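You operate a simulated robot arm through the tools that you are given. There is no shell and no other tool. Be economical: measure what you need, move in short steps, check, and stop when the job is done.

You are at the controls of a simulated two-armed robot. One attempt, no reset.

TASK
Stack the black motor that says "2" from the grey bench top on top of the black motor labelled "1". Put the parts bag from the yellow bench top on the top of the packing board. Pick up the driver carton labelled "48V" from the yellow bench top with one hand, pass it to the other hand and put it on the top of the grey stand. Take the yellow bin and put it on the grey bench top. Put the rail on the grey bench top away on the narrow bench top. Put the nut carton that says "M3" from the grey bench top on the white plate there. Open the drawer under the vacuum jig. Do these in any order. Set down upright: driver carton.

The check looks at the end state, three seconds after you hand in, the way a careful person would. Anything else that was tipped, shoved, dropped, spilled or broken makes it a failure.

THE ROBOT
Two 7-joint arms with three-finger grippers on one trunk, on a base that drives. Base frame: it is fixed to the floor where the robot stands at the start and does not move with it; the origin is under the middle of the robot, x ahead of it, y to its left, z up. Units: cm, degrees, N and s.
The left shoulder is at the start at [11.9, 12.6, 95.9], the right one opposite. With the tool pointing down near the work surface each hand reaches from about 10 to 68 cm from the robot's upright axis, wherever it stands, measured 20 degrees to its own side. Places, roughly: black motor [50, -50, 75]; drawer under the vacuum jig [-80, -120, 60]; driver carton [100, 75, 75]; grey bench top [70, -70, 70]; narrow bench top [-500, 80, 70]; nut carton [75, -100, 75]; parts bag [75, 0, 75]; rail [75, -100, 75]; top of the grey stand (54x20 cm) [-144, -324, 60]; top of the packing board (42x14 cm) [-108, -2, 74]; white plate (15x10x2 cm) [80, -40, 70]; yellow bin [-200, -150, 25]. Payload 2.94 kg a hand.
The TCP of each hand is the grasp point between the finger pads, 3 cm short of the fingertips. In the tool frame z runs along the fingers and y along their closing line. Largest opening 12.8 cm; the body of the gripper starts 9.3 cm behind the TCP.
Orientation is told as [roll, pitch, yaw] about the base's x, y, z axes, in that order, counted from this pose: with the fingers straight down and closing along the base's y, the tool's x points along the base's -x, its y along +y and its z along -z.

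THE INTERFACE
- The arms move only by the tool nudge_tool. It takes "left_rows", "right_rows" or both (then of equal length, played together; a hand with none holds still); each is a list of rows, each a list of 6 numbers: the shift along the tool's x, y, z in units of 500 mm (1.0 is 500 mm), then the turn, a rotation vector about the tool's x, y, z in units of 120 degrees (1.0 is 120 degrees). In form: [[tx, ty, tz, wx, wy, wz], ...]. A call has 1 to 8 rows; each row is the pose to reach, as a shift and turn from the pose commanded when the call began, along the tool's axes at that moment. "left_fingers" and "right_fingers" are, for a hand that has rows, the opening, from 0 (shut) to 1 (fully open), set as the call begins (left out, the last holds). A call with a number of a shift or a turn outside -1 to 1 is refused whole. Each row takes 0.2 s and may step no farther than 5 cm and 8.6 degrees from the row before; otherwise, or with a gripper value out of range, the whole call is refused. A pose out of reach is approached as far as the arm can. The call stops where the force on the tool passes 40 N (or 10 N more than at its start, if that is more) or the arm is blocked; 0.2 s more then pass. The fingers move at their own pace and stop on an object; they squeeze with about 33 N. The grip force told is the motor's: it shows also when the fingers shut on nothing. Time passes only in rows, and 0.2 s behind the last, so rows that repeat a pose let the fingers close. The reply holds the time, the measured pose of the TCP, the force on the tool along the base axes, the opening and the grip force, in the units named above and with some noise, with the torque about the TCP (base axes, N m) and any sound that the robot's microphone picked up.
- Cameras (640 x 400 px; columns grow to the right, rows downward): "scene" is now at [24.1, 4.09, 109.52]; the picture's right is [0.52, -0.86, 0.00], its down [-0.65, -0.39, -0.66] and it looks along [0.56, 0.34, -0.76] (base axes); focal length 214 px, centre (320, 200). "left" rides on the left gripper at [6.9, 1.5, -12] in its tool frame; the picture's right is [-0.21, 0.98, 0.00], its down [-0.82, -0.18, -0.54] and it looks along [-0.53, -0.12, 0.84] (tool axes); focal length 251 px, centre (320, 200). "right" rides on the right gripper at [6.9, -1.5, -12] in its tool frame; the picture's right is [0.21, 0.98, 0.00], its down [-0.82, 0.18, -0.54] and it looks along [-0.53, 0.12, 0.84] (tool axes); focal length 251 px, centre (320, 200). There is no depth. A picture from a camera that has moved, and an enlarged one, comes with that camera's place and axes in the base frame and with its lens.
- capture(camera): a new picture of that camera. The clock stands still meanwhile.
- lift_body(by): slides the trunk up (or, below 0, down) by that many cm; the arms and the scene camera ride with it, the base frame stays. It gives what a move gives, with no picture.
- base_move(legs): drives the robot by 1 to 6 legs, each [ahead, left, turn to the left] in cm, cm and degrees, along the robot's own axes; the way and the turn of a leg run together, so that a leg with both is an arc; at most 150 cm and 180 degrees a leg. The arms and the cameras ride along, it lands a little off, and it stops where it bumps. It gives what a move gives.
- pan_tilt(pan, tilt): turns the head with the scene camera to pan (to the left, within 80 degrees either way) and tilt (down, from -29 to 69), counted from straight ahead of the robot. It gives what a move gives.
- zoom(camera, box): a new picture of the part [left, top, right, bottom] of that camera's present view, enlarged. The clock stands still meanwhile.
- close_job(): hands the job in; it is judged then, once.

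Work in short steps. Places have to be worked out from the pictures, the camera data and where the tool is seen: move nearer, look again, correct. Check each grasp and each placing, and mend what went wrong. You have 207 turns and 210 pictures in all, those below and enlarged ones among them. Open the grippers and draw the arms clear of the work before you hand the job in, unless the task says otherwise; then end with one line.

The tools are called after ">>>" by a JSON object that holds its "fn" and its "kwargs". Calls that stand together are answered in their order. nudge_tool: Moves the arms, as the interface text tells. Its arguments: {"type":"object","properties":{"left_rows":{"type":"array","items":{"type":"array","items":{"type":"number"}}},"left_fingers":{"type":"number"},"right_rows":{"type":"array","items":{"type":"array","items":{"type":"number"}}},"right_fingers":{"type":"number"}},"required":[]} The other tools are called the same way: lift_body (by) slides the trunk up or down; base_move (legs) drives the base; pan_tilt (pan, tilt) turns the head that bears the scene camera; capture (camera) takes a picture; zoom (camera, box) takes an enlarged picture of a part of a camera's view; close_job () hands the job in.

At the start:

```text
time_s: 0.0
left_position: [55.1, -0.28, 100.11]
left_ee_rot: [0.0, -0.1, 0.1]
left_contact_force: [-0.1, 0.9, 0.0]
left_moment: [0.02, -0.04, -0.02]
left_gripper_width: 12.8
left_gripper_force: 0.0
right_position: [27.9, -40.08, 102.78]
right_ee_rot: [0.0, 0.0, -0.1]
right_contact_force: [-0.1, -0.1, 0.1]
right_moment: [0.0, -0.01, -0.02]
right_gripper_width: 12.79
right_gripper_force: 0.1
trunk travel left (down, up): [-17.5, 37.2]
robot x, y, heading: [0.41, -0.18, 0.2]
head pan, tilt: [31.2, 49.0]
```

scene: 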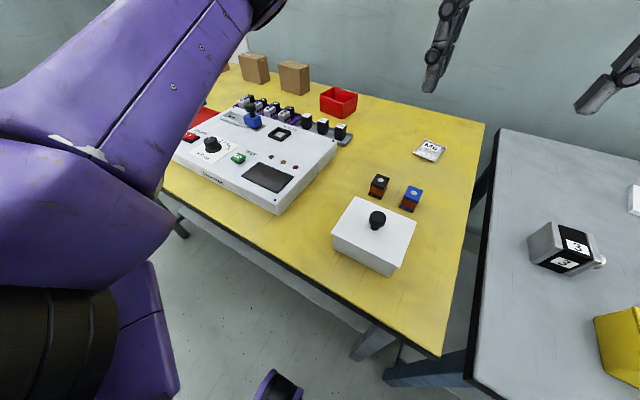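
right: 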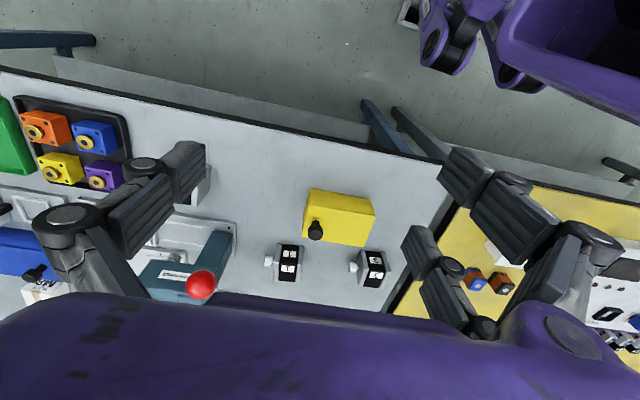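
left: 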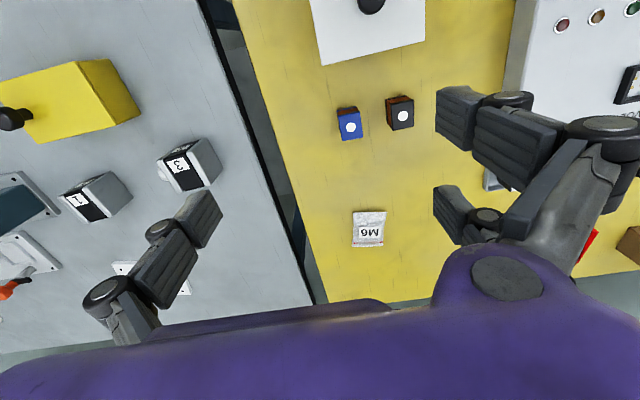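

I start by surveying the area with the head, first to the front and right.

>>> {"fn": "pan_tilt", "kwargs": {"pan": -40, "tilt": 45}}

>>> {"fn": "capture", "kwargs": {"camera": "scene"}}

>>> {"fn": "pan_tilt", "kwargs": {"pan": -80, "tilt": 20}}

>>> {"fn": "capture", "kwargs": {"camera": "scene"}}

>>> {"fn": "pan_tilt", "kwargs": {"pan": 50, "tilt": 30}}

>>> {"fn": "capture", "kwargs": {"camera": "scene"}}

```text
time_s: 1.4
left_position: [55.12, -0.27, 100.02]
left_ee_rot: [0.0, -0.1, 0.0]
left_contact_force: [-1.2, -0.1, 0.1]
left_moment: [0.02, 0.01, 0.0]
left_gripper_width: 12.79
left_gripper_force: 0.0
right_position: [27.91, -40.1, 102.78]
right_ee_rot: [0.0, 0.0, 0.0]
right_contact_force: [0.9, 0.9, -0.2]
right_moment: [0.0, 0.0, -0.01]
right_gripper_width: 12.81
right_gripper_force: 0.1
trunk travel left (down, up): [-17.5, 37.2]
robot x, y, heading: [0.07, -0.23, 0.2]
head pan, tilt: [-40.0, 45.0]
```

```text
206 pictures are left
camera scene: at [25.21, 2.26, 109.98], right [0.27, -0.96, 0.0], down [-0.69, -0.2, -0.7], along [0.67, 0.19, -0.72], focal length 214 px, centre (320, 200)
```

scene: 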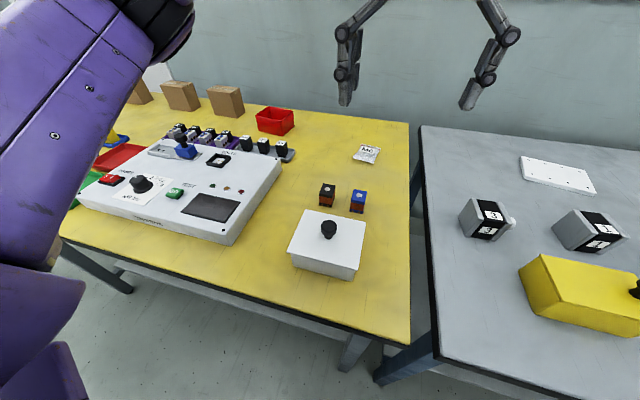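

```text
time_s: 2.5
left_position: [55.12, -0.4, 100.05]
left_ee_rot: [0.1, 0.0, 0.0]
left_contact_force: [-0.7, 0.4, 0.5]
left_moment: [-0.01, 0.0, 0.02]
left_gripper_width: 12.8
left_gripper_force: 0.1
right_position: [27.91, -40.01, 102.67]
right_ee_rot: [0.0, -0.1, 0.0]
right_contact_force: [0.0, -0.1, -0.4]
right_moment: [-0.05, -0.01, 0.0]
right_gripper_width: 12.78
right_gripper_force: 0.1
trunk travel left (down, up): [-17.5, 37.2]
robot x, y, heading: [0.58, 0.4, -0.0]
head pan, tilt: [-80.0, 20.0]
```

```text
205 pictures are left
camera scene: at [19.06, -9.12, 113.94], right [-0.98, -0.17, 0.0], down [-0.06, 0.34, -0.94], along [0.16, -0.93, -0.34], focal length 214 px, centre (320, 200)
```

scene: 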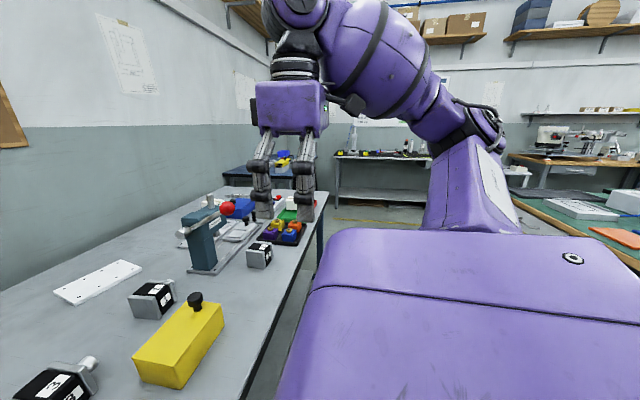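

```text
time_s: 4.6
left_position: [55.08, -0.37, 100.07]
left_ee_rot: [0.1, 0.1, 0.0]
left_contact_force: [0.1, 0.8, 0.3]
left_moment: [-0.03, -0.03, 0.01]
left_gripper_width: 12.8
left_gripper_force: 0.1
right_position: [28.08, -39.96, 102.78]
right_ee_rot: [-0.1, 0.0, 0.0]
right_contact_force: [0.5, 0.2, -0.5]
right_moment: [0.03, -0.02, 0.03]
right_gripper_width: 12.83
right_gripper_force: 0.2
trunk travel left (down, up): [-17.5, 37.2]
robot x, y, heading: [0.1, 0.15, -0.0]
head pan, tilt: [50.0, 30.0]
```

```text
204 pictures are left
camera scene: at [23.25, 6.97, 112.34], right [0.77, -0.64, 0.0], down [-0.32, -0.38, -0.87], along [0.56, 0.66, -0.5], focal length 214 px, centre (320, 200)
```

scene: 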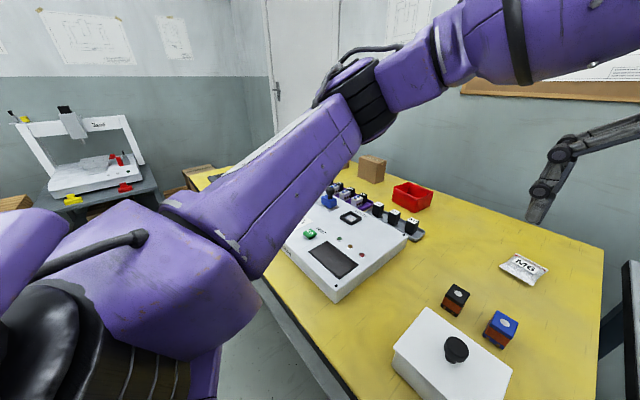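

Now the grey bench in detail and left side for the driver cartons.

>>> {"fn": "pan_tilt", "kwargs": {"pan": -50, "tilt": 38}}

>>> {"fn": "nudge_tool", "kwargs": {"right_rows": [[0, 0, 0, 0, 0, 0], [0, 0, 0, 0, 0, 0], [0, 0, 0, 0, 0, 0]]}}

>>> {"fn": "capture", "kwargs": {"camera": "scene"}}

>>> {"fn": "zoom", "kwargs": {"camera": "right", "box": [0, 60, 400, 310]}}

>>> {"fn": "pan_tilt", "kwargs": {"pan": 30, "tilt": 30}}

>>> {"fn": "nudge_tool", "kwargs": {"right_rows": [[0, 0, 0, 0, 0, 0], [0, 0, 0, 0, 0, 0], [0, 0, 0, 0, 0, 0]]}}

>>> {"fn": "capture", "kwargs": {"camera": "scene"}}

```text
time_s: 6.4
left_position: [55.15, -0.33, 99.96]
left_ee_rot: [0.0, -0.1, 0.0]
left_contact_force: [-0.2, -0.4, 0.1]
left_moment: [-0.01, -0.01, -0.01]
left_gripper_width: 12.8
left_gripper_force: 0.1
right_position: [27.93, -40.13, 102.79]
right_ee_rot: [-0.1, 0.0, 0.1]
right_contact_force: [0.6, 0.0, -0.1]
right_moment: [0.03, -0.01, 0.03]
right_gripper_width: 12.79
right_gripper_force: 0.1
trunk travel left (down, up): [-17.5, 37.2]
robot x, y, heading: [-0.3, 0.42, -0.1]
head pan, tilt: [-50.0, 38.0]
```

```text
time_s: 7.2
left_position: [55.0, -0.27, 100.03]
left_ee_rot: [0.0, 0.0, 0.0]
left_contact_force: [-0.6, -0.1, -0.7]
left_moment: [-0.01, -0.03, 0.01]
left_gripper_width: 12.81
left_gripper_force: 0.0
right_position: [27.96, -40.1, 102.87]
right_ee_rot: [0.0, 0.0, 0.0]
right_contact_force: [1.0, 0.2, 0.0]
right_moment: [0.03, 0.01, -0.04]
right_gripper_width: 12.77
right_gripper_force: 0.1
trunk travel left (down, up): [-17.5, 37.2]
robot x, y, heading: [-0.16, -0.09, -0.0]
head pan, tilt: [-50.0, 38.0]
```

```text
203 pictures are left
camera scene: at [22.98, -6.56, 111.11], right [-0.77, -0.64, 0.0], down [-0.4, 0.47, -0.79], along [0.51, -0.6, -0.62], focal length 214 px, centre (320, 200)
```

scene: 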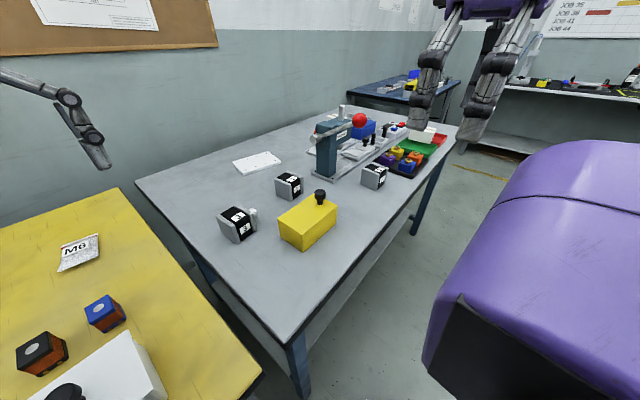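

```text
1.60 times, centred on (200, 185) of right
camera zoom: at [20.93, -41.5, 114.89], right [-0.21, 0.98, 0.0], down [0.82, 0.18, 0.54], along [0.53, 0.12, -0.84], focal length 402 px, centre (512, 224)
```

zoom: 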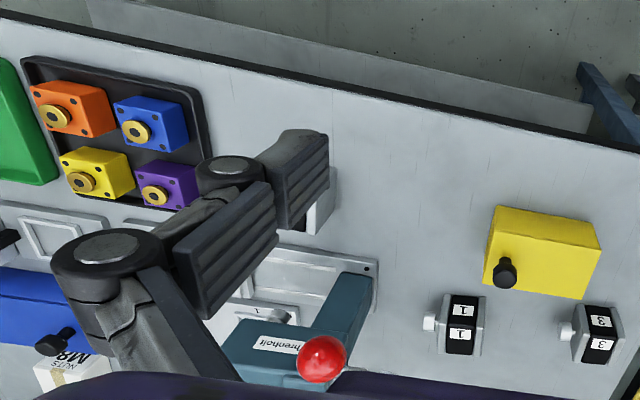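

```text
time_s: 8.7
left_position: [55.09, -0.32, 100.08]
left_ee_rot: [0.1, 0.0, 0.1]
left_contact_force: [-0.2, 0.1, -0.1]
left_moment: [-0.01, 0.0, 0.02]
left_gripper_width: 12.82
left_gripper_force: 0.1
right_position: [27.99, -40.13, 102.75]
right_ee_rot: [0.0, 0.0, 0.0]
right_contact_force: [0.4, -0.5, 0.5]
right_moment: [0.0, -0.02, -0.01]
right_gripper_width: 12.8
right_gripper_force: 0.1
trunk travel left (down, up): [-17.5, 37.2]
robot x, y, heading: [-0.15, 0.22, 0.3]
head pan, tilt: [30.0, 30.0]
```

```text
time_s: 9.5
left_position: [55.12, -0.29, 100.15]
left_ee_rot: [0.0, 0.0, 0.0]
left_contact_force: [0.5, -1.0, 0.4]
left_moment: [-0.02, -0.01, 0.01]
left_gripper_width: 12.8
left_gripper_force: 0.1
right_position: [28.0, -39.96, 102.76]
right_ee_rot: [0.0, 0.0, -0.1]
right_contact_force: [-0.4, -0.2, 0.3]
right_moment: [0.0, 0.02, 0.01]
right_gripper_width: 12.8
right_gripper_force: 0.0
trunk travel left (down, up): [-17.5, 37.2]
robot x, y, heading: [-0.02, -0.04, 0.1]
head pan, tilt: [30.0, 30.0]
```

```text
201 pictures are left
camera scene: at [25.27, 4.57, 112.34], right [0.5, -0.87, 0.0], down [-0.43, -0.25, -0.87], along [0.75, 0.43, -0.5], focal length 214 px, centre (320, 200)
```

scene: 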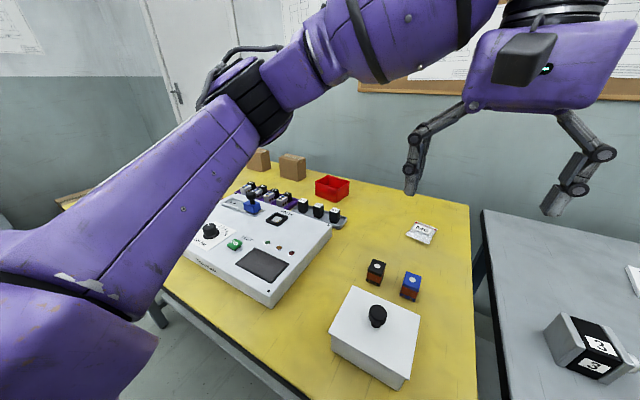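

Grey bench is to the right; I drive sideways to face it and look again.

>>> {"fn": "base_move", "kwargs": {"legs": [[0, -75, 0]]}}

>>> {"fn": "pan_tilt", "kwargs": {"pan": -20, "tilt": 42}}

>>> {"fn": "nudge_tool", "kwargs": {"right_rows": [[0, 0, 0, 0, 0, 0], [0, 0, 0, 0, 0, 0], [0, 0, 0, 0, 0, 0]]}}

>>> {"fn": "capture", "kwargs": {"camera": "scene"}}

>>> {"fn": "capture", "kwargs": {"camera": "right"}}

>>> {"fn": "capture", "kwargs": {"camera": "left"}}

```text
time_s: 16.5
left_position: [55.09, -75.41, 100.01]
left_ee_rot: [0.1, -0.1, 0.0]
left_contact_force: [-0.5, 0.3, 0.4]
left_moment: [0.02, 0.02, -0.04]
left_gripper_width: 12.78
left_gripper_force: 0.0
right_position: [27.92, -115.11, 102.81]
right_ee_rot: [0.1, 0.0, 0.1]
right_contact_force: [-1.1, -0.2, 0.9]
right_moment: [0.02, -0.03, -0.02]
right_gripper_width: 12.79
right_gripper_force: 0.0
trunk travel left (down, up): [-17.5, 37.2]
robot x, y, heading: [-0.34, -75.0, 0.1]
head pan, tilt: [30.0, 30.0]
```

```text
time_s: 17.7
left_position: [55.07, -75.43, 100.01]
left_ee_rot: [0.0, 0.0, 0.0]
left_contact_force: [0.8, 0.6, -0.2]
left_moment: [0.0, 0.02, 0.0]
left_gripper_width: 12.79
left_gripper_force: 0.2
right_position: [28.04, -115.2, 102.84]
right_ee_rot: [0.1, -0.1, 0.0]
right_contact_force: [-0.2, -0.7, -0.3]
right_moment: [-0.02, 0.02, -0.01]
right_gripper_width: 12.84
right_gripper_force: 0.0
trunk travel left (down, up): [-17.5, 37.2]
robot x, y, heading: [-0.23, -75.32, 0.1]
head pan, tilt: [-20.0, 42.0]
```

```text
time_s: 18.5
left_position: [55.03, -75.46, 99.9]
left_ee_rot: [0.0, 0.0, 0.0]
left_contact_force: [0.1, -0.3, -0.9]
left_moment: [-0.03, 0.0, 0.03]
left_gripper_width: 12.78
left_gripper_force: 0.0
right_position: [27.99, -115.27, 102.77]
right_ee_rot: [0.0, -0.1, 0.1]
right_contact_force: [0.2, -0.6, 0.0]
right_moment: [0.02, -0.03, 0.02]
right_gripper_width: 12.79
right_gripper_force: 0.1
trunk travel left (down, up): [-17.5, 37.2]
robot x, y, heading: [-0.01, -75.2, 0.1]
head pan, tilt: [-20.0, 42.0]
```

```text
200 pictures are left
camera scene: at [25.31, -77.97, 110.51], right [-0.34, -0.94, 0.0], down [-0.63, 0.23, -0.74], along [0.7, -0.25, -0.67], focal length 214 px, centre (320, 200)
```

scene: 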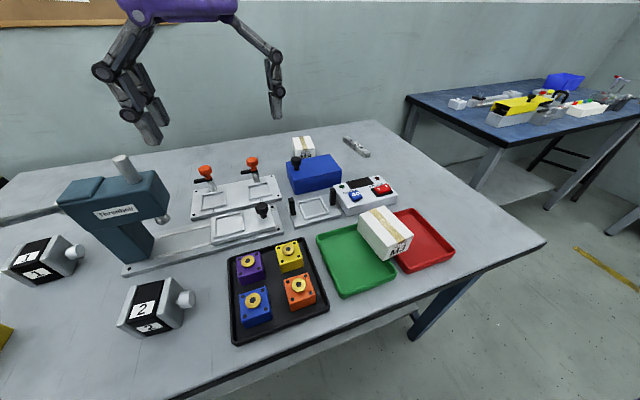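

```text
199 pictures are left
camera right: at [20.96, -116.66, 114.89], right [-0.22, 0.98, 0.0], down [0.82, 0.18, 0.54], along [0.53, 0.12, -0.84], focal length 251 px, centre (320, 200)
```

right: 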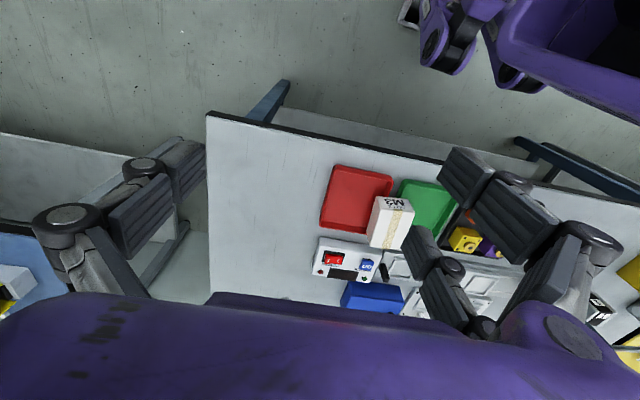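

```text
198 pictures are left
camera left: at [48.14, -73.93, 112.0], right [0.21, 0.98, 0.0], down [0.82, -0.18, 0.54], along [0.53, -0.12, -0.84], focal length 251 px, centre (320, 200)
```

left: 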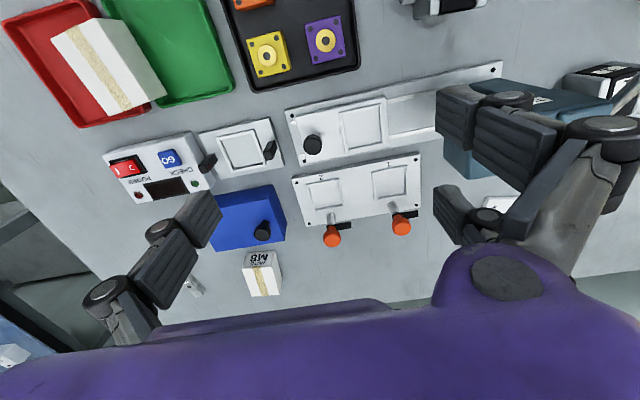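

I locate: motor 2 ≈[49,-57], motor 1 ≈[67,-34], M3 carton ≈[49,-101] straddling trays, rail ≈[91,-116]. I check how far the base is from the bench, and move a look closer at motors.

>>> {"fn": "pan_tilt", "kwargs": {"pan": 0, "tilt": 69}}

>>> {"fn": "base_move", "kwargs": {"legs": [[0, 15, 0]]}}

>>> {"fn": "capture", "kwargs": {"camera": "scene"}}

>>> {"fn": "capture", "kwargs": {"camera": "left"}}

```text
time_s: 19.4
left_position: [55.12, -75.5, 99.99]
left_ee_rot: [0.0, 0.0, 0.0]
left_contact_force: [0.2, -0.8, -0.6]
left_moment: [-0.01, 0.03, -0.01]
left_gripper_width: 12.79
left_gripper_force: 0.1
right_position: [27.95, -115.23, 102.86]
right_ee_rot: [-0.1, 0.0, 0.1]
right_contact_force: [-0.1, -0.1, -0.2]
right_moment: [0.04, -0.01, 0.0]
right_gripper_width: 12.79
right_gripper_force: 0.0
trunk travel left (down, up): [-17.5, 37.2]
robot x, y, heading: [-0.01, -74.88, -0.1]
head pan, tilt: [0.0, 68.8]
```

```text
time_s: 21.4
left_position: [55.13, -60.51, 100.02]
left_ee_rot: [0.1, 0.0, 0.0]
left_contact_force: [-0.5, -0.1, 0.2]
left_moment: [-0.02, 0.01, -0.01]
left_gripper_width: 12.79
left_gripper_force: 0.1
right_position: [27.99, -100.14, 102.77]
right_ee_rot: [0.1, 0.0, 0.0]
right_contact_force: [-0.2, -0.7, 0.6]
right_moment: [-0.01, 0.0, -0.02]
right_gripper_width: 12.79
right_gripper_force: 0.1
trunk travel left (down, up): [-17.5, 37.2]
robot x, y, heading: [-0.1, -60.21, -0.2]
head pan, tilt: [0.0, 68.8]
```

```text
197 pictures are left
camera scene: at [23.11, -60.22, 107.25], right [-0.02, -1.0, 0.0], down [-0.93, 0.02, -0.37], along [0.37, -0.01, -0.93], focal length 214 px, centre (320, 200)
```

scene: 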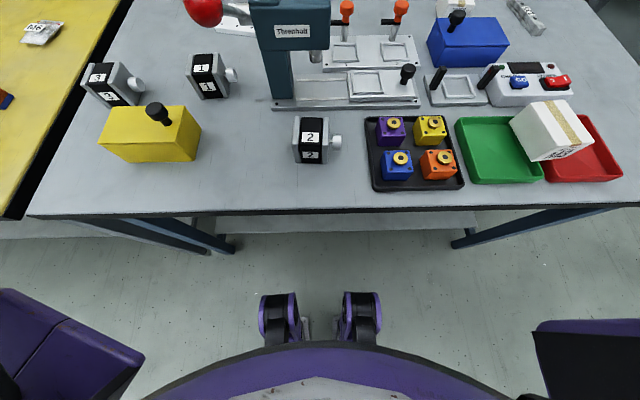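

```text
196 pictures are left
camera left: at [48.13, -58.91, 112.0], right [0.21, 0.98, 0.0], down [0.82, -0.18, 0.54], along [0.53, -0.12, -0.84], focal length 251 px, centre (320, 200)
```

left: 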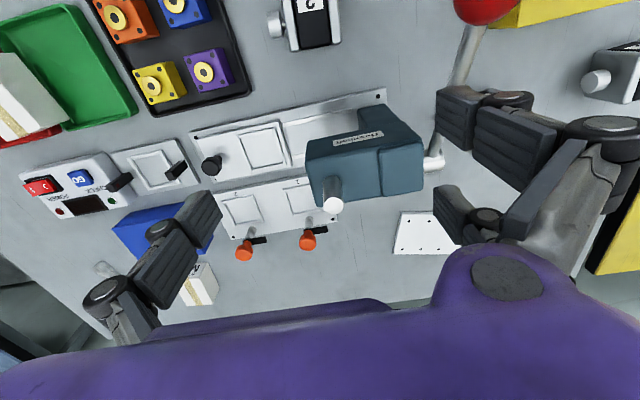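

A clear view. I zoom on the motors for exact geometry.

>>> {"fn": "zoom", "kwargs": {"camera": "scene", "box": [70, 20, 390, 220]}}

>>> {"fn": "zoom", "kwargs": {"camera": "scene", "box": [360, 0, 640, 200]}}

```text
2.00 times, centred on (230, 120) of scene
camera zoom: at [23.11, -60.22, 107.25], right [-0.02, -1.0, 0.0], down [-0.93, 0.02, -0.37], along [0.37, -0.01, -0.93], focal length 429 px, centre (500, 360)
```

zoom: 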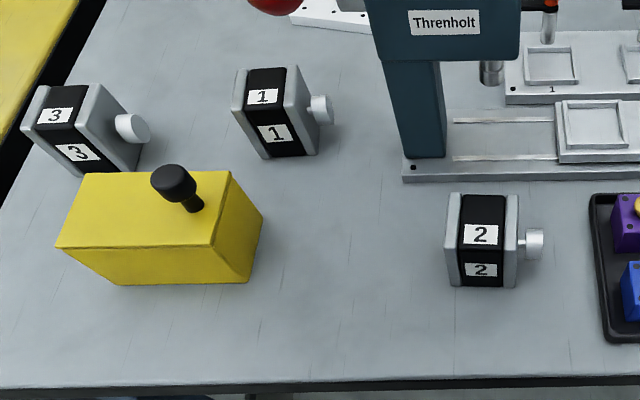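

```text
2.00 times, centred on (500, 100) of scene
camera zoom: at [23.11, -60.22, 107.25], right [-0.02, -1.0, 0.0], down [-0.93, 0.02, -0.37], along [0.37, -0.01, -0.93], focal length 429 px, centre (-40, 400)
```

zoom: 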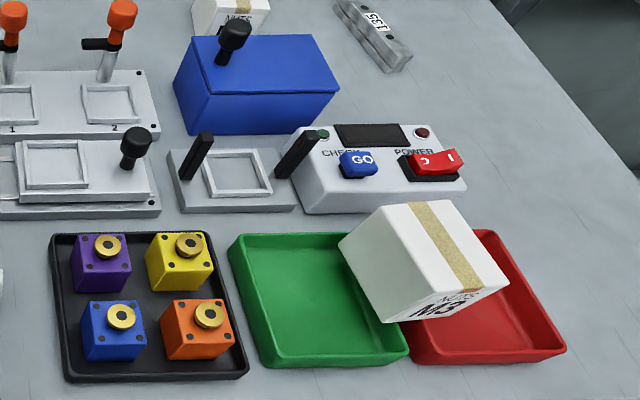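

Motor 2: center ≈[48.8,-59.3], 6x6x6.5, shaft toward −y; motor 1: center ≈[66.5,-37], yaw ≈+6°. I drive 10 cm ahead and start turning the left hand by −90° yaw so it closes along x.

>>> {"fn": "base_move", "kwargs": {"legs": [[10, 0, 0]]}}

>>> {"fn": "nudge_tool", "kwargs": {"left_rows": [[0, 0, 0, 0, 0, 0.07], [0, 0, 0, 0, 0, 0.14], [0, 0, 0, 0, 0, 0.21], [0, 0, 0, 0, 0, 0.28], [0, 0, 0, 0, 0, 0.35], [0, 0, 0, 0, 0, 0.42], [0, 0, 0, 0, 0, 0.49], [0, 0, 0, 0, 0, 0.56]]}}

```text
time_s: 22.5
left_position: [65.01, -60.47, 99.96]
left_ee_rot: [-0.1, 0.1, 0.0]
left_contact_force: [-0.4, -0.1, -0.4]
left_moment: [-0.01, 0.04, 0.02]
left_gripper_width: 12.8
left_gripper_force: 0.1
right_position: [37.93, -100.19, 102.83]
right_ee_rot: [0.0, 0.0, 0.1]
right_contact_force: [1.2, -0.7, 0.4]
right_moment: [-0.02, 0.03, 0.03]
right_gripper_width: 12.79
right_gripper_force: 0.0
trunk travel left (down, up): [-17.5, 37.2]
robot x, y, heading: [9.79, -60.65, 0.4]
head pan, tilt: [0.0, 68.8]
```

```text
time_s: 24.3
left_position: [65.01, -60.52, 100.03]
left_ee_rot: [0.0, 0.0, -67.4]
left_contact_force: [-0.5, -0.3, 0.3]
left_moment: [0.01, -0.01, 0.02]
left_gripper_width: 12.78
left_gripper_force: 0.1
right_position: [37.8, -100.26, 102.77]
right_ee_rot: [0.0, 0.0, 0.0]
right_contact_force: [-0.2, 0.0, 0.6]
right_moment: [0.02, 0.0, -0.01]
right_gripper_width: 12.81
right_gripper_force: 0.0
trunk travel left (down, up): [-17.5, 37.2]
robot x, y, heading: [9.61, -60.36, 0.1]
head pan, tilt: [0.0, 68.8]
```

Rotation works. Finish to −90° and move above motor 2.

>>> {"fn": "nudge_tool", "kwargs": {"left_rows": [[0.036, -0.072, 0, 0, 0, 0.047], [0.072, -0.143, 0, 0, 0, 0.094], [0.109, -0.215, 0, 0, 0, 0.141], [0.145, -0.286, 0, 0, 0, 0.188]]}}

>>> {"fn": "capture", "kwargs": {"camera": "left"}}

>>> {"fn": "capture", "kwargs": {"camera": "scene"}}

```text
time_s: 25.3
left_position: [48.96, -59.32, 100.05]
left_ee_rot: [0.1, 0.1, -89.7]
left_contact_force: [-0.4, 0.8, 0.0]
left_moment: [0.01, -0.01, 0.0]
left_gripper_width: 12.81
left_gripper_force: 0.0
right_position: [37.76, -100.32, 102.75]
right_ee_rot: [0.0, 0.0, -0.1]
right_contact_force: [0.4, 0.1, 0.0]
right_moment: [-0.01, -0.04, 0.0]
right_gripper_width: 12.81
right_gripper_force: 0.1
trunk travel left (down, up): [-17.5, 37.2]
robot x, y, heading: [9.93, -60.36, 0.2]
head pan, tilt: [0.0, 68.8]
```

```text
193 pictures are left
camera left: at [50.4, -52.37, 111.93], right [0.98, -0.21, 0.0], down [-0.18, -0.82, 0.54], along [-0.11, -0.53, -0.84], focal length 251 px, centre (320, 200)
```

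left: 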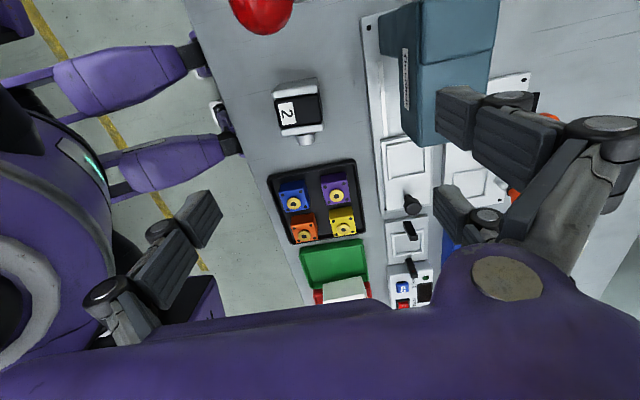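

```text
192 pictures are left
camera scene: at [33.03, -60.35, 107.3], right [-0.04, -1.0, 0.0], down [-0.93, 0.03, -0.38], along [0.38, -0.01, -0.93], focal length 214 px, centre (320, 200)
```

scene: 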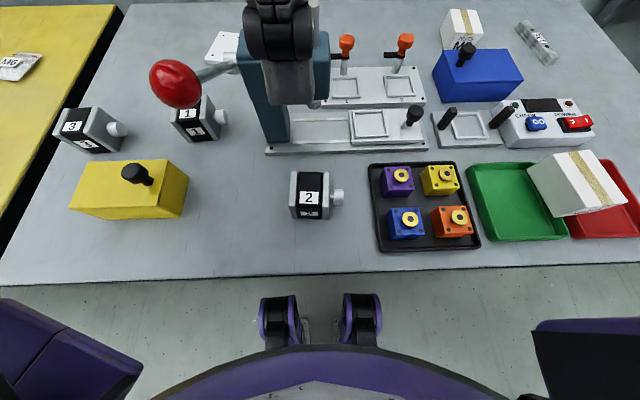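

The press lever's red ball is at about [48,-49.5,95], so the hand camera (on +y side at −90°) would hit it on lowering. I'll turn the hand to +90° instead, first backing away to y≈−72.

>>> {"fn": "nudge_tool", "kwargs": {"left_rows": [[-0.09, 0.05, 0, 0, 0, -0.05], [-0.18, 0.1, 0, 0, 0, -0.12], [-0.25, 0.1, 0, 0, 0, -0.19], [-0.25, 0.1, 0, 0, 0, -0.26], [-0.25, 0.1, 0, 0, 0, -0.33], [-0.25, 0.1, 0, 0, 0, -0.4], [-0.25, 0.1, 0, 0, 0, -0.47], [-0.25, 0.1, 0, 0, 0, -0.54]]}}

>>> {"fn": "nudge_tool", "kwargs": {"left_rows": [[0, 0, 0, 0, 0, -0.07], [0, 0, 0, 0, 0, -0.14], [0, 0, 0, 0, 0, -0.21], [0, 0, 0, 0, 0, -0.28], [0, 0, 0, 0, 0, -0.35], [0, 0, 0, 0, 0, -0.42], [0, 0, 0, 0, 0, -0.49], [0, 0, 0, 0, 0, -0.56]]}}

>>> {"fn": "nudge_tool", "kwargs": {"left_rows": [[0, 0, 0, 0, 0, -0.07], [0, 0, 0, 0, 0, -0.14], [0, 0, 0, 0, 0, -0.21], [0, 0, 0, 0, 0, -0.28], [0, 0, 0, 0, 0, -0.35], [0, 0, 0, 0, 0, -0.397]]}}

```text
refused: row 1 steps farther than a row can; nothing moved
```

```text
time_s: 27.1
left_position: [49.11, -59.44, 99.97]
left_ee_rot: [0.0, 0.0, -22.5]
left_contact_force: [-1.2, 0.1, -0.5]
left_moment: [0.0, -0.01, 0.02]
left_gripper_width: 12.81
left_gripper_force: 0.1
right_position: [37.87, -100.14, 102.8]
right_ee_rot: [0.0, 0.0, 0.0]
right_contact_force: [-0.4, -0.1, 0.8]
right_moment: [0.0, -0.01, 0.01]
right_gripper_width: 12.8
right_gripper_force: 0.1
trunk travel left (down, up): [-17.5, 37.2]
robot x, y, heading: [10.05, -60.38, -0.0]
head pan, tilt: [0.0, 68.8]
```

```text
time_s: 28.5
left_position: [48.94, -59.37, 100.11]
left_ee_rot: [-0.1, 0.0, 25.2]
left_contact_force: [0.8, -0.2, -0.2]
left_moment: [0.04, -0.02, -0.01]
left_gripper_width: 12.81
left_gripper_force: 0.0
right_position: [37.88, -100.21, 102.88]
right_ee_rot: [0.0, 0.1, 0.0]
right_contact_force: [0.4, 0.4, -0.3]
right_moment: [-0.01, 0.01, 0.01]
right_gripper_width: 12.81
right_gripper_force: 0.1
trunk travel left (down, up): [-17.5, 37.2]
robot x, y, heading: [9.82, -60.21, 0.1]
head pan, tilt: [0.0, 68.8]
```

First call was refused (diagonal too long) but the rotation made no contact. Continue to +90°.

>>> {"fn": "nudge_tool", "kwargs": {"left_rows": [[0, 0, 0, 0, 0, -0.068], [0, 0, 0, 0, 0, -0.136], [0, 0, 0, 0, 0, -0.204], [0, 0, 0, 0, 0, -0.272], [0, 0, 0, 0, 0, -0.34], [0, 0, 0, 0, 0, -0.408], [0, 0, 0, 0, 0, -0.476], [0, 0, 0, 0, 0, -0.54]]}}

>>> {"fn": "capture", "kwargs": {"camera": "left"}}

>>> {"fn": "capture", "kwargs": {"camera": "scene"}}

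```text
time_s: 30.3
left_position: [54.84, -56.61, 100.07]
left_ee_rot: [0.5, 0.3, 89.0]
left_contact_force: [-0.5, 0.1, 0.6]
left_moment: [-0.02, 0.01, 0.0]
left_gripper_width: 12.79
left_gripper_force: 0.0
left hand out of reach, approached as far as the arm can: row 7, 8
right_position: [37.96, -100.23, 102.8]
right_ee_rot: [-0.1, 0.0, 0.0]
right_contact_force: [1.4, 1.1, -0.2]
right_moment: [0.0, 0.01, 0.0]
right_gripper_width: 12.8
right_gripper_force: 0.0
trunk travel left (down, up): [-17.5, 37.2]
robot x, y, heading: [10.02, -60.06, -0.0]
head pan, tilt: [0.0, 68.8]
```

```text
191 pictures are left
camera left: at [53.27, -63.41, 112.04], right [-0.97, 0.23, 0.01], down [0.2, 0.82, 0.53], along [0.12, 0.52, -0.85], focal length 251 px, centre (320, 200)
```

left: 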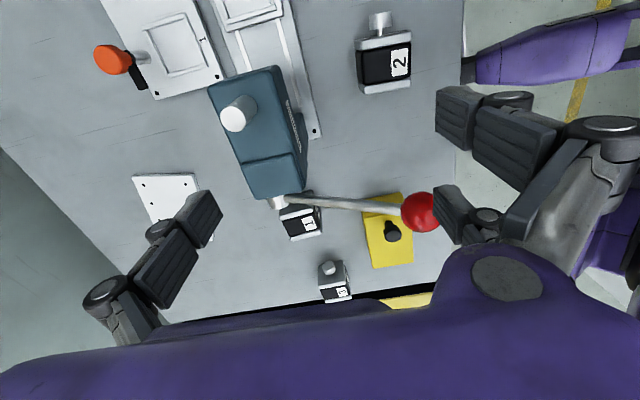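

```text
190 pictures are left
camera scene: at [32.98, -60.09, 107.19], right [0.0, -1.0, 0.0], down [-0.93, 0.0, -0.36], along [0.36, 0.0, -0.93], focal length 214 px, centre (320, 200)
```

scene: 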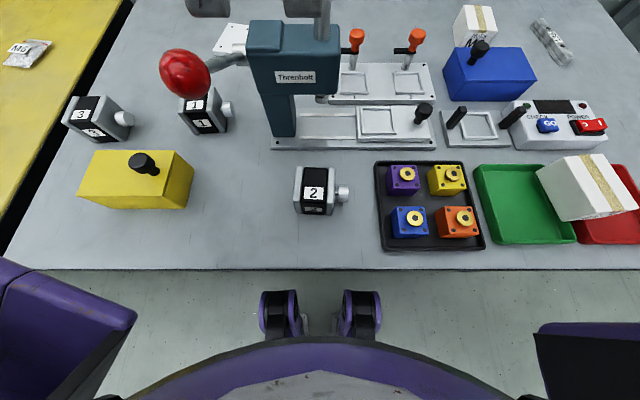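

Left arm is near its limit at +90°; the right arm mirrors it comfortably. I raise the left hand clear of the ball and return it to yaw 0.

>>> {"fn": "nudge_tool", "kwargs": {"left_rows": [[0, 0, -0.09, 0, 0, 0], [0, 0, -0.18, 0, 0, 0], [0, 0, -0.18, 0, 0, 0.07], [0, 0, -0.18, 0, 0, 0.14], [0, 0, -0.18, 0, 0, 0.21], [0, 0, -0.18, 0, 0, 0.28], [0, 0, -0.18, 0, 0, 0.35], [0, 0, -0.18, 0, 0, 0.42]]}}

```text
time_s: 32.1
left_position: [54.92, -56.65, 108.99]
left_ee_rot: [-0.1, 0.0, 39.3]
left_contact_force: [0.6, 0.3, -0.3]
left_moment: [-0.01, -0.01, 0.02]
left_gripper_width: 12.79
left_gripper_force: 0.0
left hand out of reach, approached as far as the arm can: row 1, 2
right_position: [37.9, -100.29, 102.76]
right_ee_rot: [0.0, 0.1, 0.1]
right_contact_force: [0.0, -1.0, 0.3]
right_moment: [0.01, -0.02, 0.02]
right_gripper_width: 12.82
right_gripper_force: 0.1
trunk travel left (down, up): [-17.5, 37.2]
robot x, y, heading: [9.38, -59.96, -0.1]
head pan, tilt: [0.0, 68.8]
```

Fold the left hand to its side and begin turning the right hand toward +90°.

>>> {"fn": "nudge_tool", "kwargs": {"left_rows": [[-0.0216, 0.0857, 0, 0, 0, 0.041], [-0.043, 0.1715, 0, 0, 0, 0.082], [-0.065, 0.257, 0, 0, 0, 0.123], [-0.0865, 0.343, 0, 0, 0, 0.164], [-0.108, 0.429, 0, 0, 0, 0.205], [-0.13, 0.5145, 0, 0, 0, 0.246], [-0.151, 0.6, 0, 0, 0, 0.287], [-0.173, 0.686, 0, 0, 0, 0.3275]], "right_rows": [[0, 0, 0, 0, 0, -0.07], [0, 0, 0, 0, 0, -0.14], [0, 0, 0, 0, 0, -0.21], [0, 0, 0, 0, 0, -0.28], [0, 0, 0, 0, 0, -0.35], [0, 0, 0, 0, 0, -0.42], [0, 0, 0, 0, 0, -0.49], [0, 0, 0, 0, 0, -0.56]]}}

>>> {"fn": "base_move", "kwargs": {"legs": [[0, 24, 0]]}}

```text
time_s: 33.9
left_position: [43.22, -34.28, 100.73]
left_ee_rot: [0.0, 0.0, 0.0]
left_contact_force: [0.5, 0.6, -0.3]
left_moment: [-0.04, 0.03, -0.01]
left_gripper_width: 12.8
left_gripper_force: 0.0
left hand out of reach, approached as far as the arm can: row 4, 5, 6, 7, 8
right_position: [37.92, -100.11, 102.87]
right_ee_rot: [0.0, 0.0, 67.4]
right_contact_force: [-0.4, 0.5, -0.2]
right_moment: [0.01, 0.01, 0.01]
right_gripper_width: 12.83
right_gripper_force: 0.1
trunk travel left (down, up): [-17.5, 37.2]
robot x, y, heading: [10.0, -59.95, 0.0]
head pan, tilt: [0.0, 68.8]
```

```text
time_s: 36.6
left_position: [43.38, -10.42, 100.84]
left_ee_rot: [0.0, -0.1, 0.1]
left_contact_force: [-0.1, 0.3, 0.2]
left_moment: [-0.02, 0.02, 0.0]
left_gripper_width: 12.79
left_gripper_force: 0.1
right_position: [37.9, -76.28, 102.81]
right_ee_rot: [0.1, 0.0, 67.2]
right_contact_force: [0.6, 0.6, 0.3]
right_moment: [0.01, 0.01, -0.01]
right_gripper_width: 12.81
right_gripper_force: 0.0
trunk travel left (down, up): [-17.5, 37.2]
robot x, y, heading: [10.44, -36.4, 0.2]
head pan, tilt: [0.0, 68.8]
```

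>>> {"fn": "nudge_tool", "kwargs": {"right_rows": [[-0.08, -0.014, 0.01, 0, 0, -0.038], [-0.16, -0.028, 0.02, 0, 0, -0.076], [-0.24, -0.043, 0.03, 0, 0, -0.114], [-0.32, -0.057, 0.04, 0, 0, -0.152], [-0.398, -0.071, 0.05, 0, 0, -0.19]]}}

>>> {"fn": "capture", "kwargs": {"camera": "right"}}

>>> {"fn": "capture", "kwargs": {"camera": "scene"}}

```text
time_s: 37.8
left_position: [43.1, -10.32, 100.98]
left_ee_rot: [0.0, -0.1, 0.1]
left_contact_force: [-0.2, 0.6, -0.5]
left_moment: [0.0, -0.07, -0.01]
left_gripper_width: 12.79
left_gripper_force: 0.1
right_position: [48.87, -59.23, 100.24]
right_ee_rot: [0.3, 0.1, 89.9]
right_contact_force: [-0.9, -0.7, 0.5]
right_moment: [-0.07, -0.05, -0.03]
right_gripper_width: 12.81
right_gripper_force: 0.0
right hand out of reach, approached as far as the arm can: row 4
trunk travel left (down, up): [-17.5, 37.2]
robot x, y, heading: [9.67, -36.4, 0.4]
head pan, tilt: [0.0, 68.8]
```

```text
189 pictures are left
camera right: at [50.27, -66.07, 112.29], right [-0.98, -0.21, 0.01], down [-0.18, 0.82, 0.54], along [-0.12, 0.53, -0.84], focal length 251 px, centre (320, 200)
```

right: 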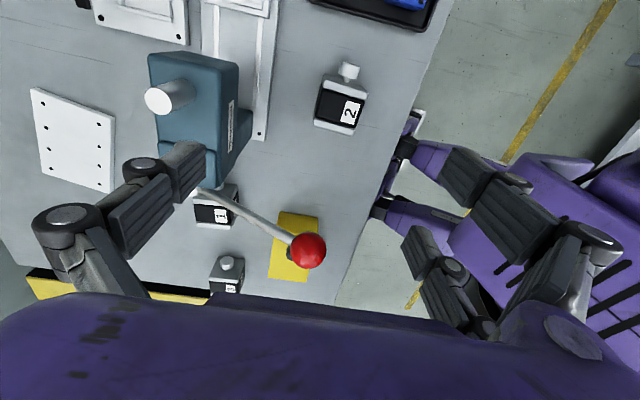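

```text
188 pictures are left
camera scene: at [35.07, -40.05, 111.09], right [-0.46, -0.89, 0.0], down [-0.55, 0.28, -0.79], along [0.7, -0.36, -0.62], focal length 214 px, centre (320, 200)
```

scene: 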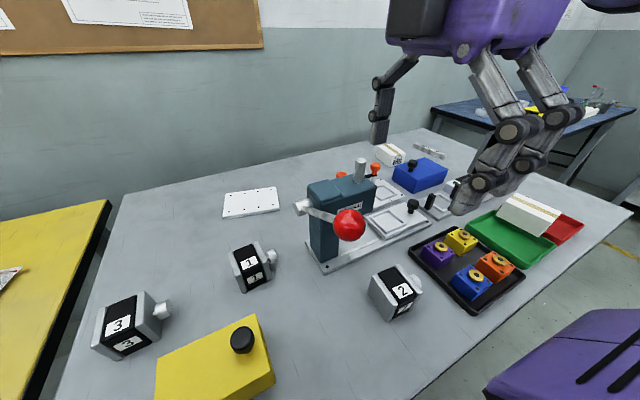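

Gripper cameras suggest motor 2's x is nearer 46; I lower to z≈88 with x −2 and re-look.

>>> {"fn": "nudge_tool", "kwargs": {"right_rows": [[0, 0.014, 0.08, 0, 0, 0], [0, 0.028, 0.16, 0, 0, 0], [0, 0.04, 0.245, 0, 0, 0]]}}

>>> {"fn": "capture", "kwargs": {"camera": "right"}}

```text
time_s: 38.6
left_position: [43.31, -10.47, 100.8]
left_ee_rot: [0.0, 0.0, 0.0]
left_contact_force: [0.2, -0.1, 0.5]
left_moment: [-0.02, -0.01, 0.02]
left_gripper_width: 12.8
left_gripper_force: 0.0
right_position: [46.99, -59.43, 87.91]
right_ee_rot: [0.0, 0.0, 90.0]
right_contact_force: [-0.4, -0.3, -0.2]
right_moment: [0.01, -0.01, 0.0]
right_gripper_width: 12.79
right_gripper_force: 0.0
trunk travel left (down, up): [-17.5, 37.2]
robot x, y, heading: [9.83, -36.47, -0.1]
head pan, tilt: [0.0, 68.8]
```

```text
187 pictures are left
camera right: at [48.29, -66.26, 100.01], right [-0.98, -0.21, 0.0], down [-0.18, 0.82, 0.54], along [-0.12, 0.53, -0.84], focal length 251 px, centre (320, 200)
```

right: 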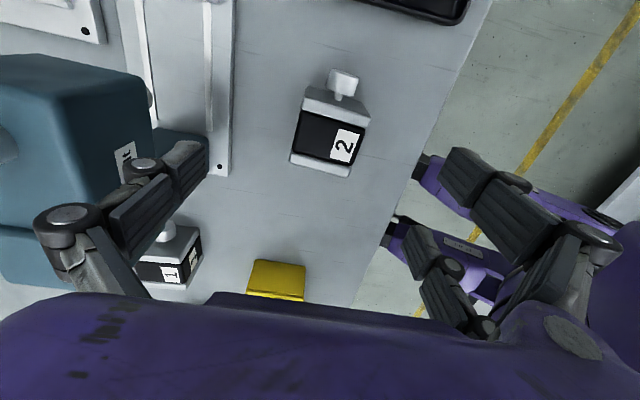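

Motor 2 center is ≈[45.4,-58.2]. I align and descend to TCP z≈74.

>>> {"fn": "nudge_tool", "kwargs": {"right_rows": [[-0.011, 0.016, 0.05, 0, 0, 0], [-0.022, 0.032, 0.1, 0, 0, 0], [-0.022, 0.032, 0.19, 0, 0, 0], [-0.022, 0.032, 0.276, 0, 0, 0]]}}

>>> {"fn": "capture", "kwargs": {"camera": "right"}}

```text
time_s: 39.6
left_position: [43.28, -10.4, 100.9]
left_ee_rot: [0.1, 0.0, 0.1]
left_contact_force: [0.0, 0.8, 0.1]
left_moment: [0.01, -0.02, 0.03]
left_gripper_width: 12.8
left_gripper_force: 0.1
right_position: [48.47, -58.45, 78.27]
right_ee_rot: [-0.1, 0.0, 90.1]
right_contact_force: [-0.9, 0.2, 0.1]
right_moment: [0.02, 0.03, 0.0]
right_gripper_width: 12.78
right_gripper_force: 0.1
right hand out of reach, approached as far as the arm can: row 2, 3, 4
trunk travel left (down, up): [-17.5, 37.2]
robot x, y, heading: [10.08, -35.87, -0.2]
head pan, tilt: [0.0, 68.8]
```

```text
186 pictures are left
camera right: at [49.82, -65.21, 90.4], right [-0.98, -0.21, 0.0], down [-0.18, 0.82, 0.54], along [-0.12, 0.53, -0.84], focal length 251 px, centre (320, 200)
```

right: 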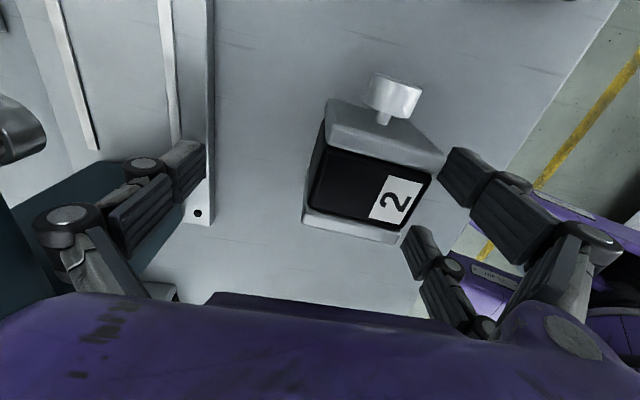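

Reach limit in this posture. I raise the hand, then shift the base so the motor is more central, compensating afterward.

>>> {"fn": "nudge_tool", "kwargs": {"right_rows": [[0, 0, -0.09, 0, 0, 0], [0, 0, -0.18, 0, 0, 0], [0, 0, -0.24, 0, 0, 0]]}}

>>> {"fn": "base_move", "kwargs": {"legs": [[-6, -14, 0]]}}

```text
time_s: 40.4
left_position: [43.27, -10.49, 100.81]
left_ee_rot: [0.0, -0.1, 0.1]
left_contact_force: [1.2, 0.4, 0.6]
left_moment: [0.01, 0.0, 0.0]
left_gripper_width: 12.81
left_gripper_force: 0.0
right_position: [48.53, -58.25, 90.35]
right_ee_rot: [0.0, 0.0, 90.0]
right_contact_force: [0.7, -0.1, -0.4]
right_moment: [0.06, -0.01, -0.01]
right_gripper_width: 12.8
right_gripper_force: 0.1
trunk travel left (down, up): [-17.5, 37.2]
robot x, y, heading: [9.89, -36.26, -0.0]
head pan, tilt: [0.0, 68.8]
```

```text
time_s: 42.3
left_position: [37.3, -24.51, 100.78]
left_ee_rot: [-0.1, 0.1, 0.2]
left_contact_force: [-0.1, -1.2, -0.2]
left_moment: [0.03, -0.03, 0.02]
left_gripper_width: 12.81
left_gripper_force: 0.2
right_position: [42.45, -72.27, 90.18]
right_ee_rot: [-0.1, 0.0, 90.0]
right_contact_force: [0.0, -0.1, -0.8]
right_moment: [0.01, 0.0, 0.01]
right_gripper_width: 12.81
right_gripper_force: 0.0
trunk travel left (down, up): [-17.5, 37.2]
robot x, y, heading: [3.93, -50.78, -0.0]
head pan, tilt: [0.0, 68.8]
```

>>> {"fn": "nudge_tool", "kwargs": {"right_rows": [[-0.07, -0.015, 0, 0, 0, 0], [-0.14, -0.03, 0, 0, 0, 0], [-0.21, -0.045, 0.04, 0, 0, 0], [-0.28, -0.059, 0.1, 0, 0, 0], [-0.28, -0.059, 0.18, 0, 0, 0]]}}

>>> {"fn": "capture", "kwargs": {"camera": "right"}}

```text
time_s: 43.5
left_position: [37.38, -24.6, 100.87]
left_ee_rot: [-0.1, 0.0, 0.0]
left_contact_force: [-0.5, -0.3, -0.9]
left_moment: [0.04, 0.01, 0.01]
left_gripper_width: 12.81
left_gripper_force: 0.1
right_position: [45.64, -58.34, 81.22]
right_ee_rot: [-0.1, -0.1, 90.0]
right_contact_force: [0.3, -0.5, 0.1]
right_moment: [0.06, 0.02, 0.0]
right_gripper_width: 12.78
right_gripper_force: 0.1
trunk travel left (down, up): [-17.5, 37.2]
robot x, y, heading: [3.55, -50.34, -0.1]
head pan, tilt: [0.0, 68.8]
```

```text
185 pictures are left
camera right: at [46.94, -65.24, 93.34], right [-0.98, -0.21, 0.0], down [-0.18, 0.82, 0.54], along [-0.12, 0.53, -0.84], focal length 251 px, centre (320, 200)
```

right: 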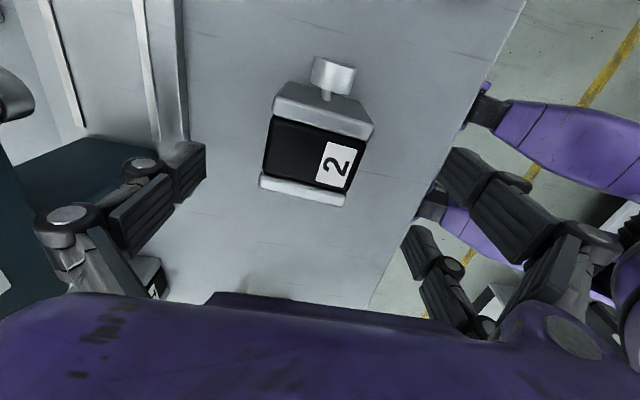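

Well centred. Descend to z≈74.2.

>>> {"fn": "nudge_tool", "kwargs": {"right_rows": [[0, 0, 0.05, 0, 0, 0], [0, 0, 0.1, 0, 0, 0], [0, 0, 0.14, 0, 0, 0]]}}

>>> {"fn": "capture", "kwargs": {"camera": "right"}}

```text
time_s: 44.3
left_position: [37.27, -24.58, 100.93]
left_ee_rot: [0.0, 0.0, 0.1]
left_contact_force: [1.1, 0.3, 0.1]
left_moment: [-0.04, 0.03, 0.01]
left_gripper_width: 12.8
left_gripper_force: 0.1
right_position: [45.29, -58.35, 74.97]
right_ee_rot: [0.0, -0.1, 89.9]
right_contact_force: [-1.6, -4.0, 15.5]
right_moment: [0.08, 0.96, 0.19]
right_gripper_width: 12.82
right_gripper_force: 0.3
trunk travel left (down, up): [-17.5, 37.2]
robot x, y, heading: [3.91, -50.56, 0.0]
head pan, tilt: [0.0, 68.8]
stopped in row 3 (right hand): the force on the tool passed its limit at 63 N (the readings are from after the stop); the commanded pose is now the measured one
```

```text
184 pictures are left
camera right: at [46.7, -65.15, 86.96], right [-0.98, -0.21, 0.0], down [-0.18, 0.82, 0.54], along [-0.11, 0.53, -0.84], focal length 251 px, centre (320, 200)
```

right: 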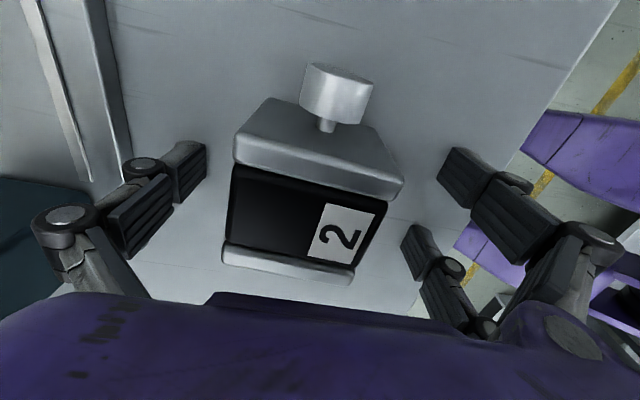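

Tips touched the bench, so the bench top is at ≈72 (motor top ≈78). I lift 0.6 cm and close.

>>> {"fn": "nudge_tool", "kwargs": {"right_rows": [[0, 0, -0.012, 0, 0, 0], [0, 0, -0.012, 0, 0, 0], [0, 0, -0.012, 0, 0, 0], [0, 0, -0.012, 0, 0, 0], [0, 0, -0.012, 0, 0, 0]], "right_fingers": 0}}

>>> {"fn": "capture", "kwargs": {"camera": "right"}}

```text
time_s: 44.9
left_position: [36.77, -24.57, 101.15]
left_ee_rot: [0.0, -0.4, 0.1]
left_contact_force: [-0.9, 0.8, 0.1]
left_moment: [0.01, 0.02, 0.02]
left_gripper_width: 12.8
left_gripper_force: 0.0
right_position: [44.68, -58.16, 75.97]
right_ee_rot: [-0.1, -0.1, 90.0]
right_contact_force: [-23.7, -10.8, 72.8]
right_moment: [-0.51, 3.05, 0.16]
right_gripper_width: 10.38
right_gripper_force: 44.3
trunk travel left (down, up): [-17.5, 37.2]
robot x, y, heading: [3.85, -50.52, 0.1]
head pan, tilt: [0.0, 68.8]
stopped in row 2 (right hand): the force on the tool passed its limit at 47 N (the readings are from after the stop); the commanded pose is now the measured one
```

```text
183 pictures are left
camera right: at [46.04, -65.1, 88.06], right [-0.98, -0.22, 0.0], down [-0.18, 0.82, 0.54], along [-0.11, 0.53, -0.84], focal length 251 px, centre (320, 200)
```

right: 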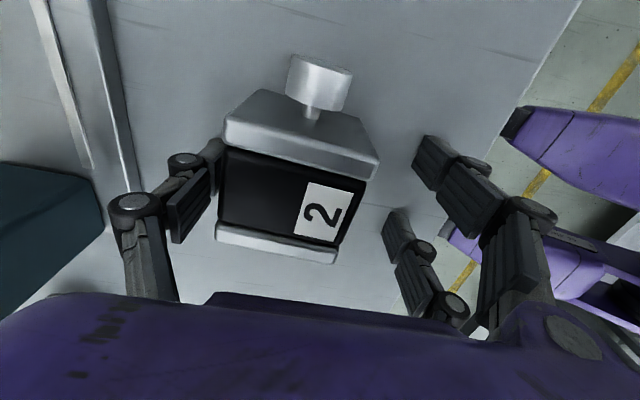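

Large upward force on the −x finger; I reopen and raise 1.5 cm, then check.

>>> {"fn": "nudge_tool", "kwargs": {"right_rows": [[0, 0, -0.015, 0, 0, 0], [0, 0, -0.03, 0, 0, 0], [0, 0, -0.03, 0, 0, 0]], "right_fingers": 1}}

>>> {"fn": "capture", "kwargs": {"camera": "right"}}

>>> {"fn": "capture", "kwargs": {"camera": "scene"}}

>>> {"fn": "capture", "kwargs": {"camera": "left"}}

```text
time_s: 45.7
left_position: [37.43, -24.48, 100.78]
left_ee_rot: [0.0, 0.1, 0.2]
left_contact_force: [-0.8, -0.2, -0.7]
left_moment: [0.02, 0.01, 0.0]
left_gripper_width: 12.81
left_gripper_force: 0.1
right_position: [45.24, -58.38, 76.97]
right_ee_rot: [0.0, 0.0, 90.0]
right_contact_force: [0.0, 0.8, 0.5]
right_moment: [0.0, -0.01, 0.02]
right_gripper_width: 12.77
right_gripper_force: 0.0
trunk travel left (down, up): [-17.5, 37.2]
robot x, y, heading: [3.95, -50.45, -0.1]
head pan, tilt: [0.0, 68.8]
```

```text
182 pictures are left
camera right: at [46.68, -65.13, 89.05], right [-0.98, -0.21, 0.0], down [-0.18, 0.82, 0.54], along [-0.12, 0.53, -0.84], focal length 251 px, centre (320, 200)
```

right: 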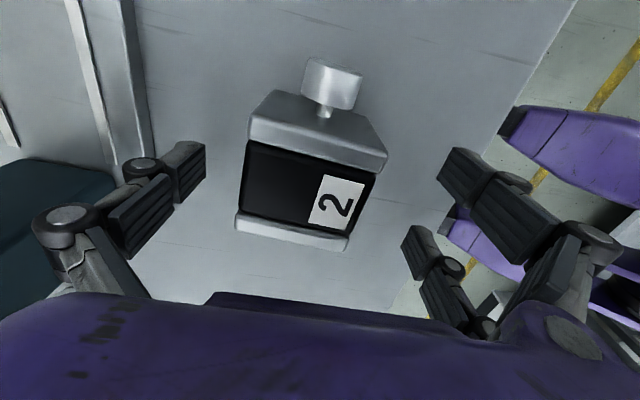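

```text
181 pictures are left
camera scene: at [26.99, -50.29, 107.19], right [0.0, -1.0, 0.0], down [-0.93, 0.0, -0.36], along [0.36, 0.0, -0.93], focal length 214 px, centre (320, 200)
```

scene: 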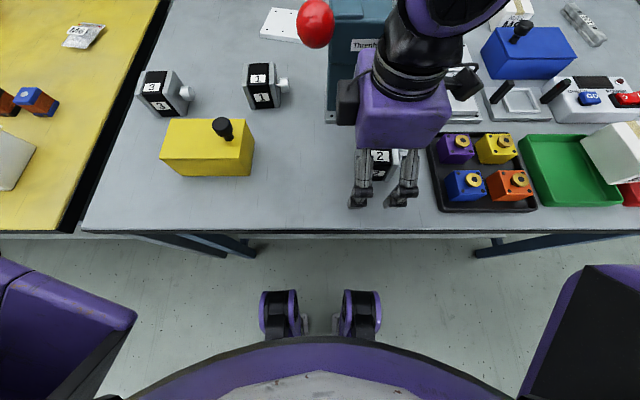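

```text
180 pictures are left
camera left: at [30.32, -22.96, 112.81], right [0.21, 0.98, 0.0], down [0.82, -0.18, 0.54], along [0.53, -0.12, -0.84], focal length 251 px, centre (320, 200)
```

left: 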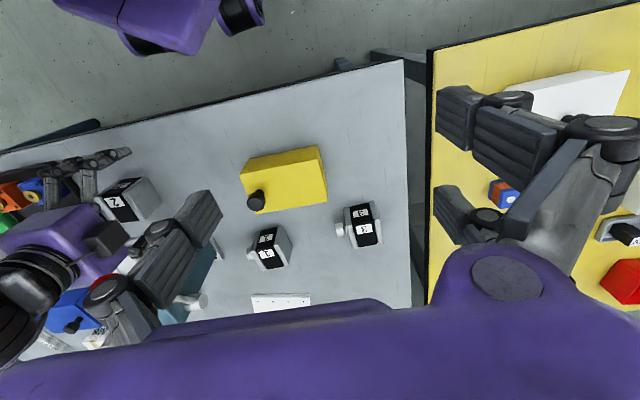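

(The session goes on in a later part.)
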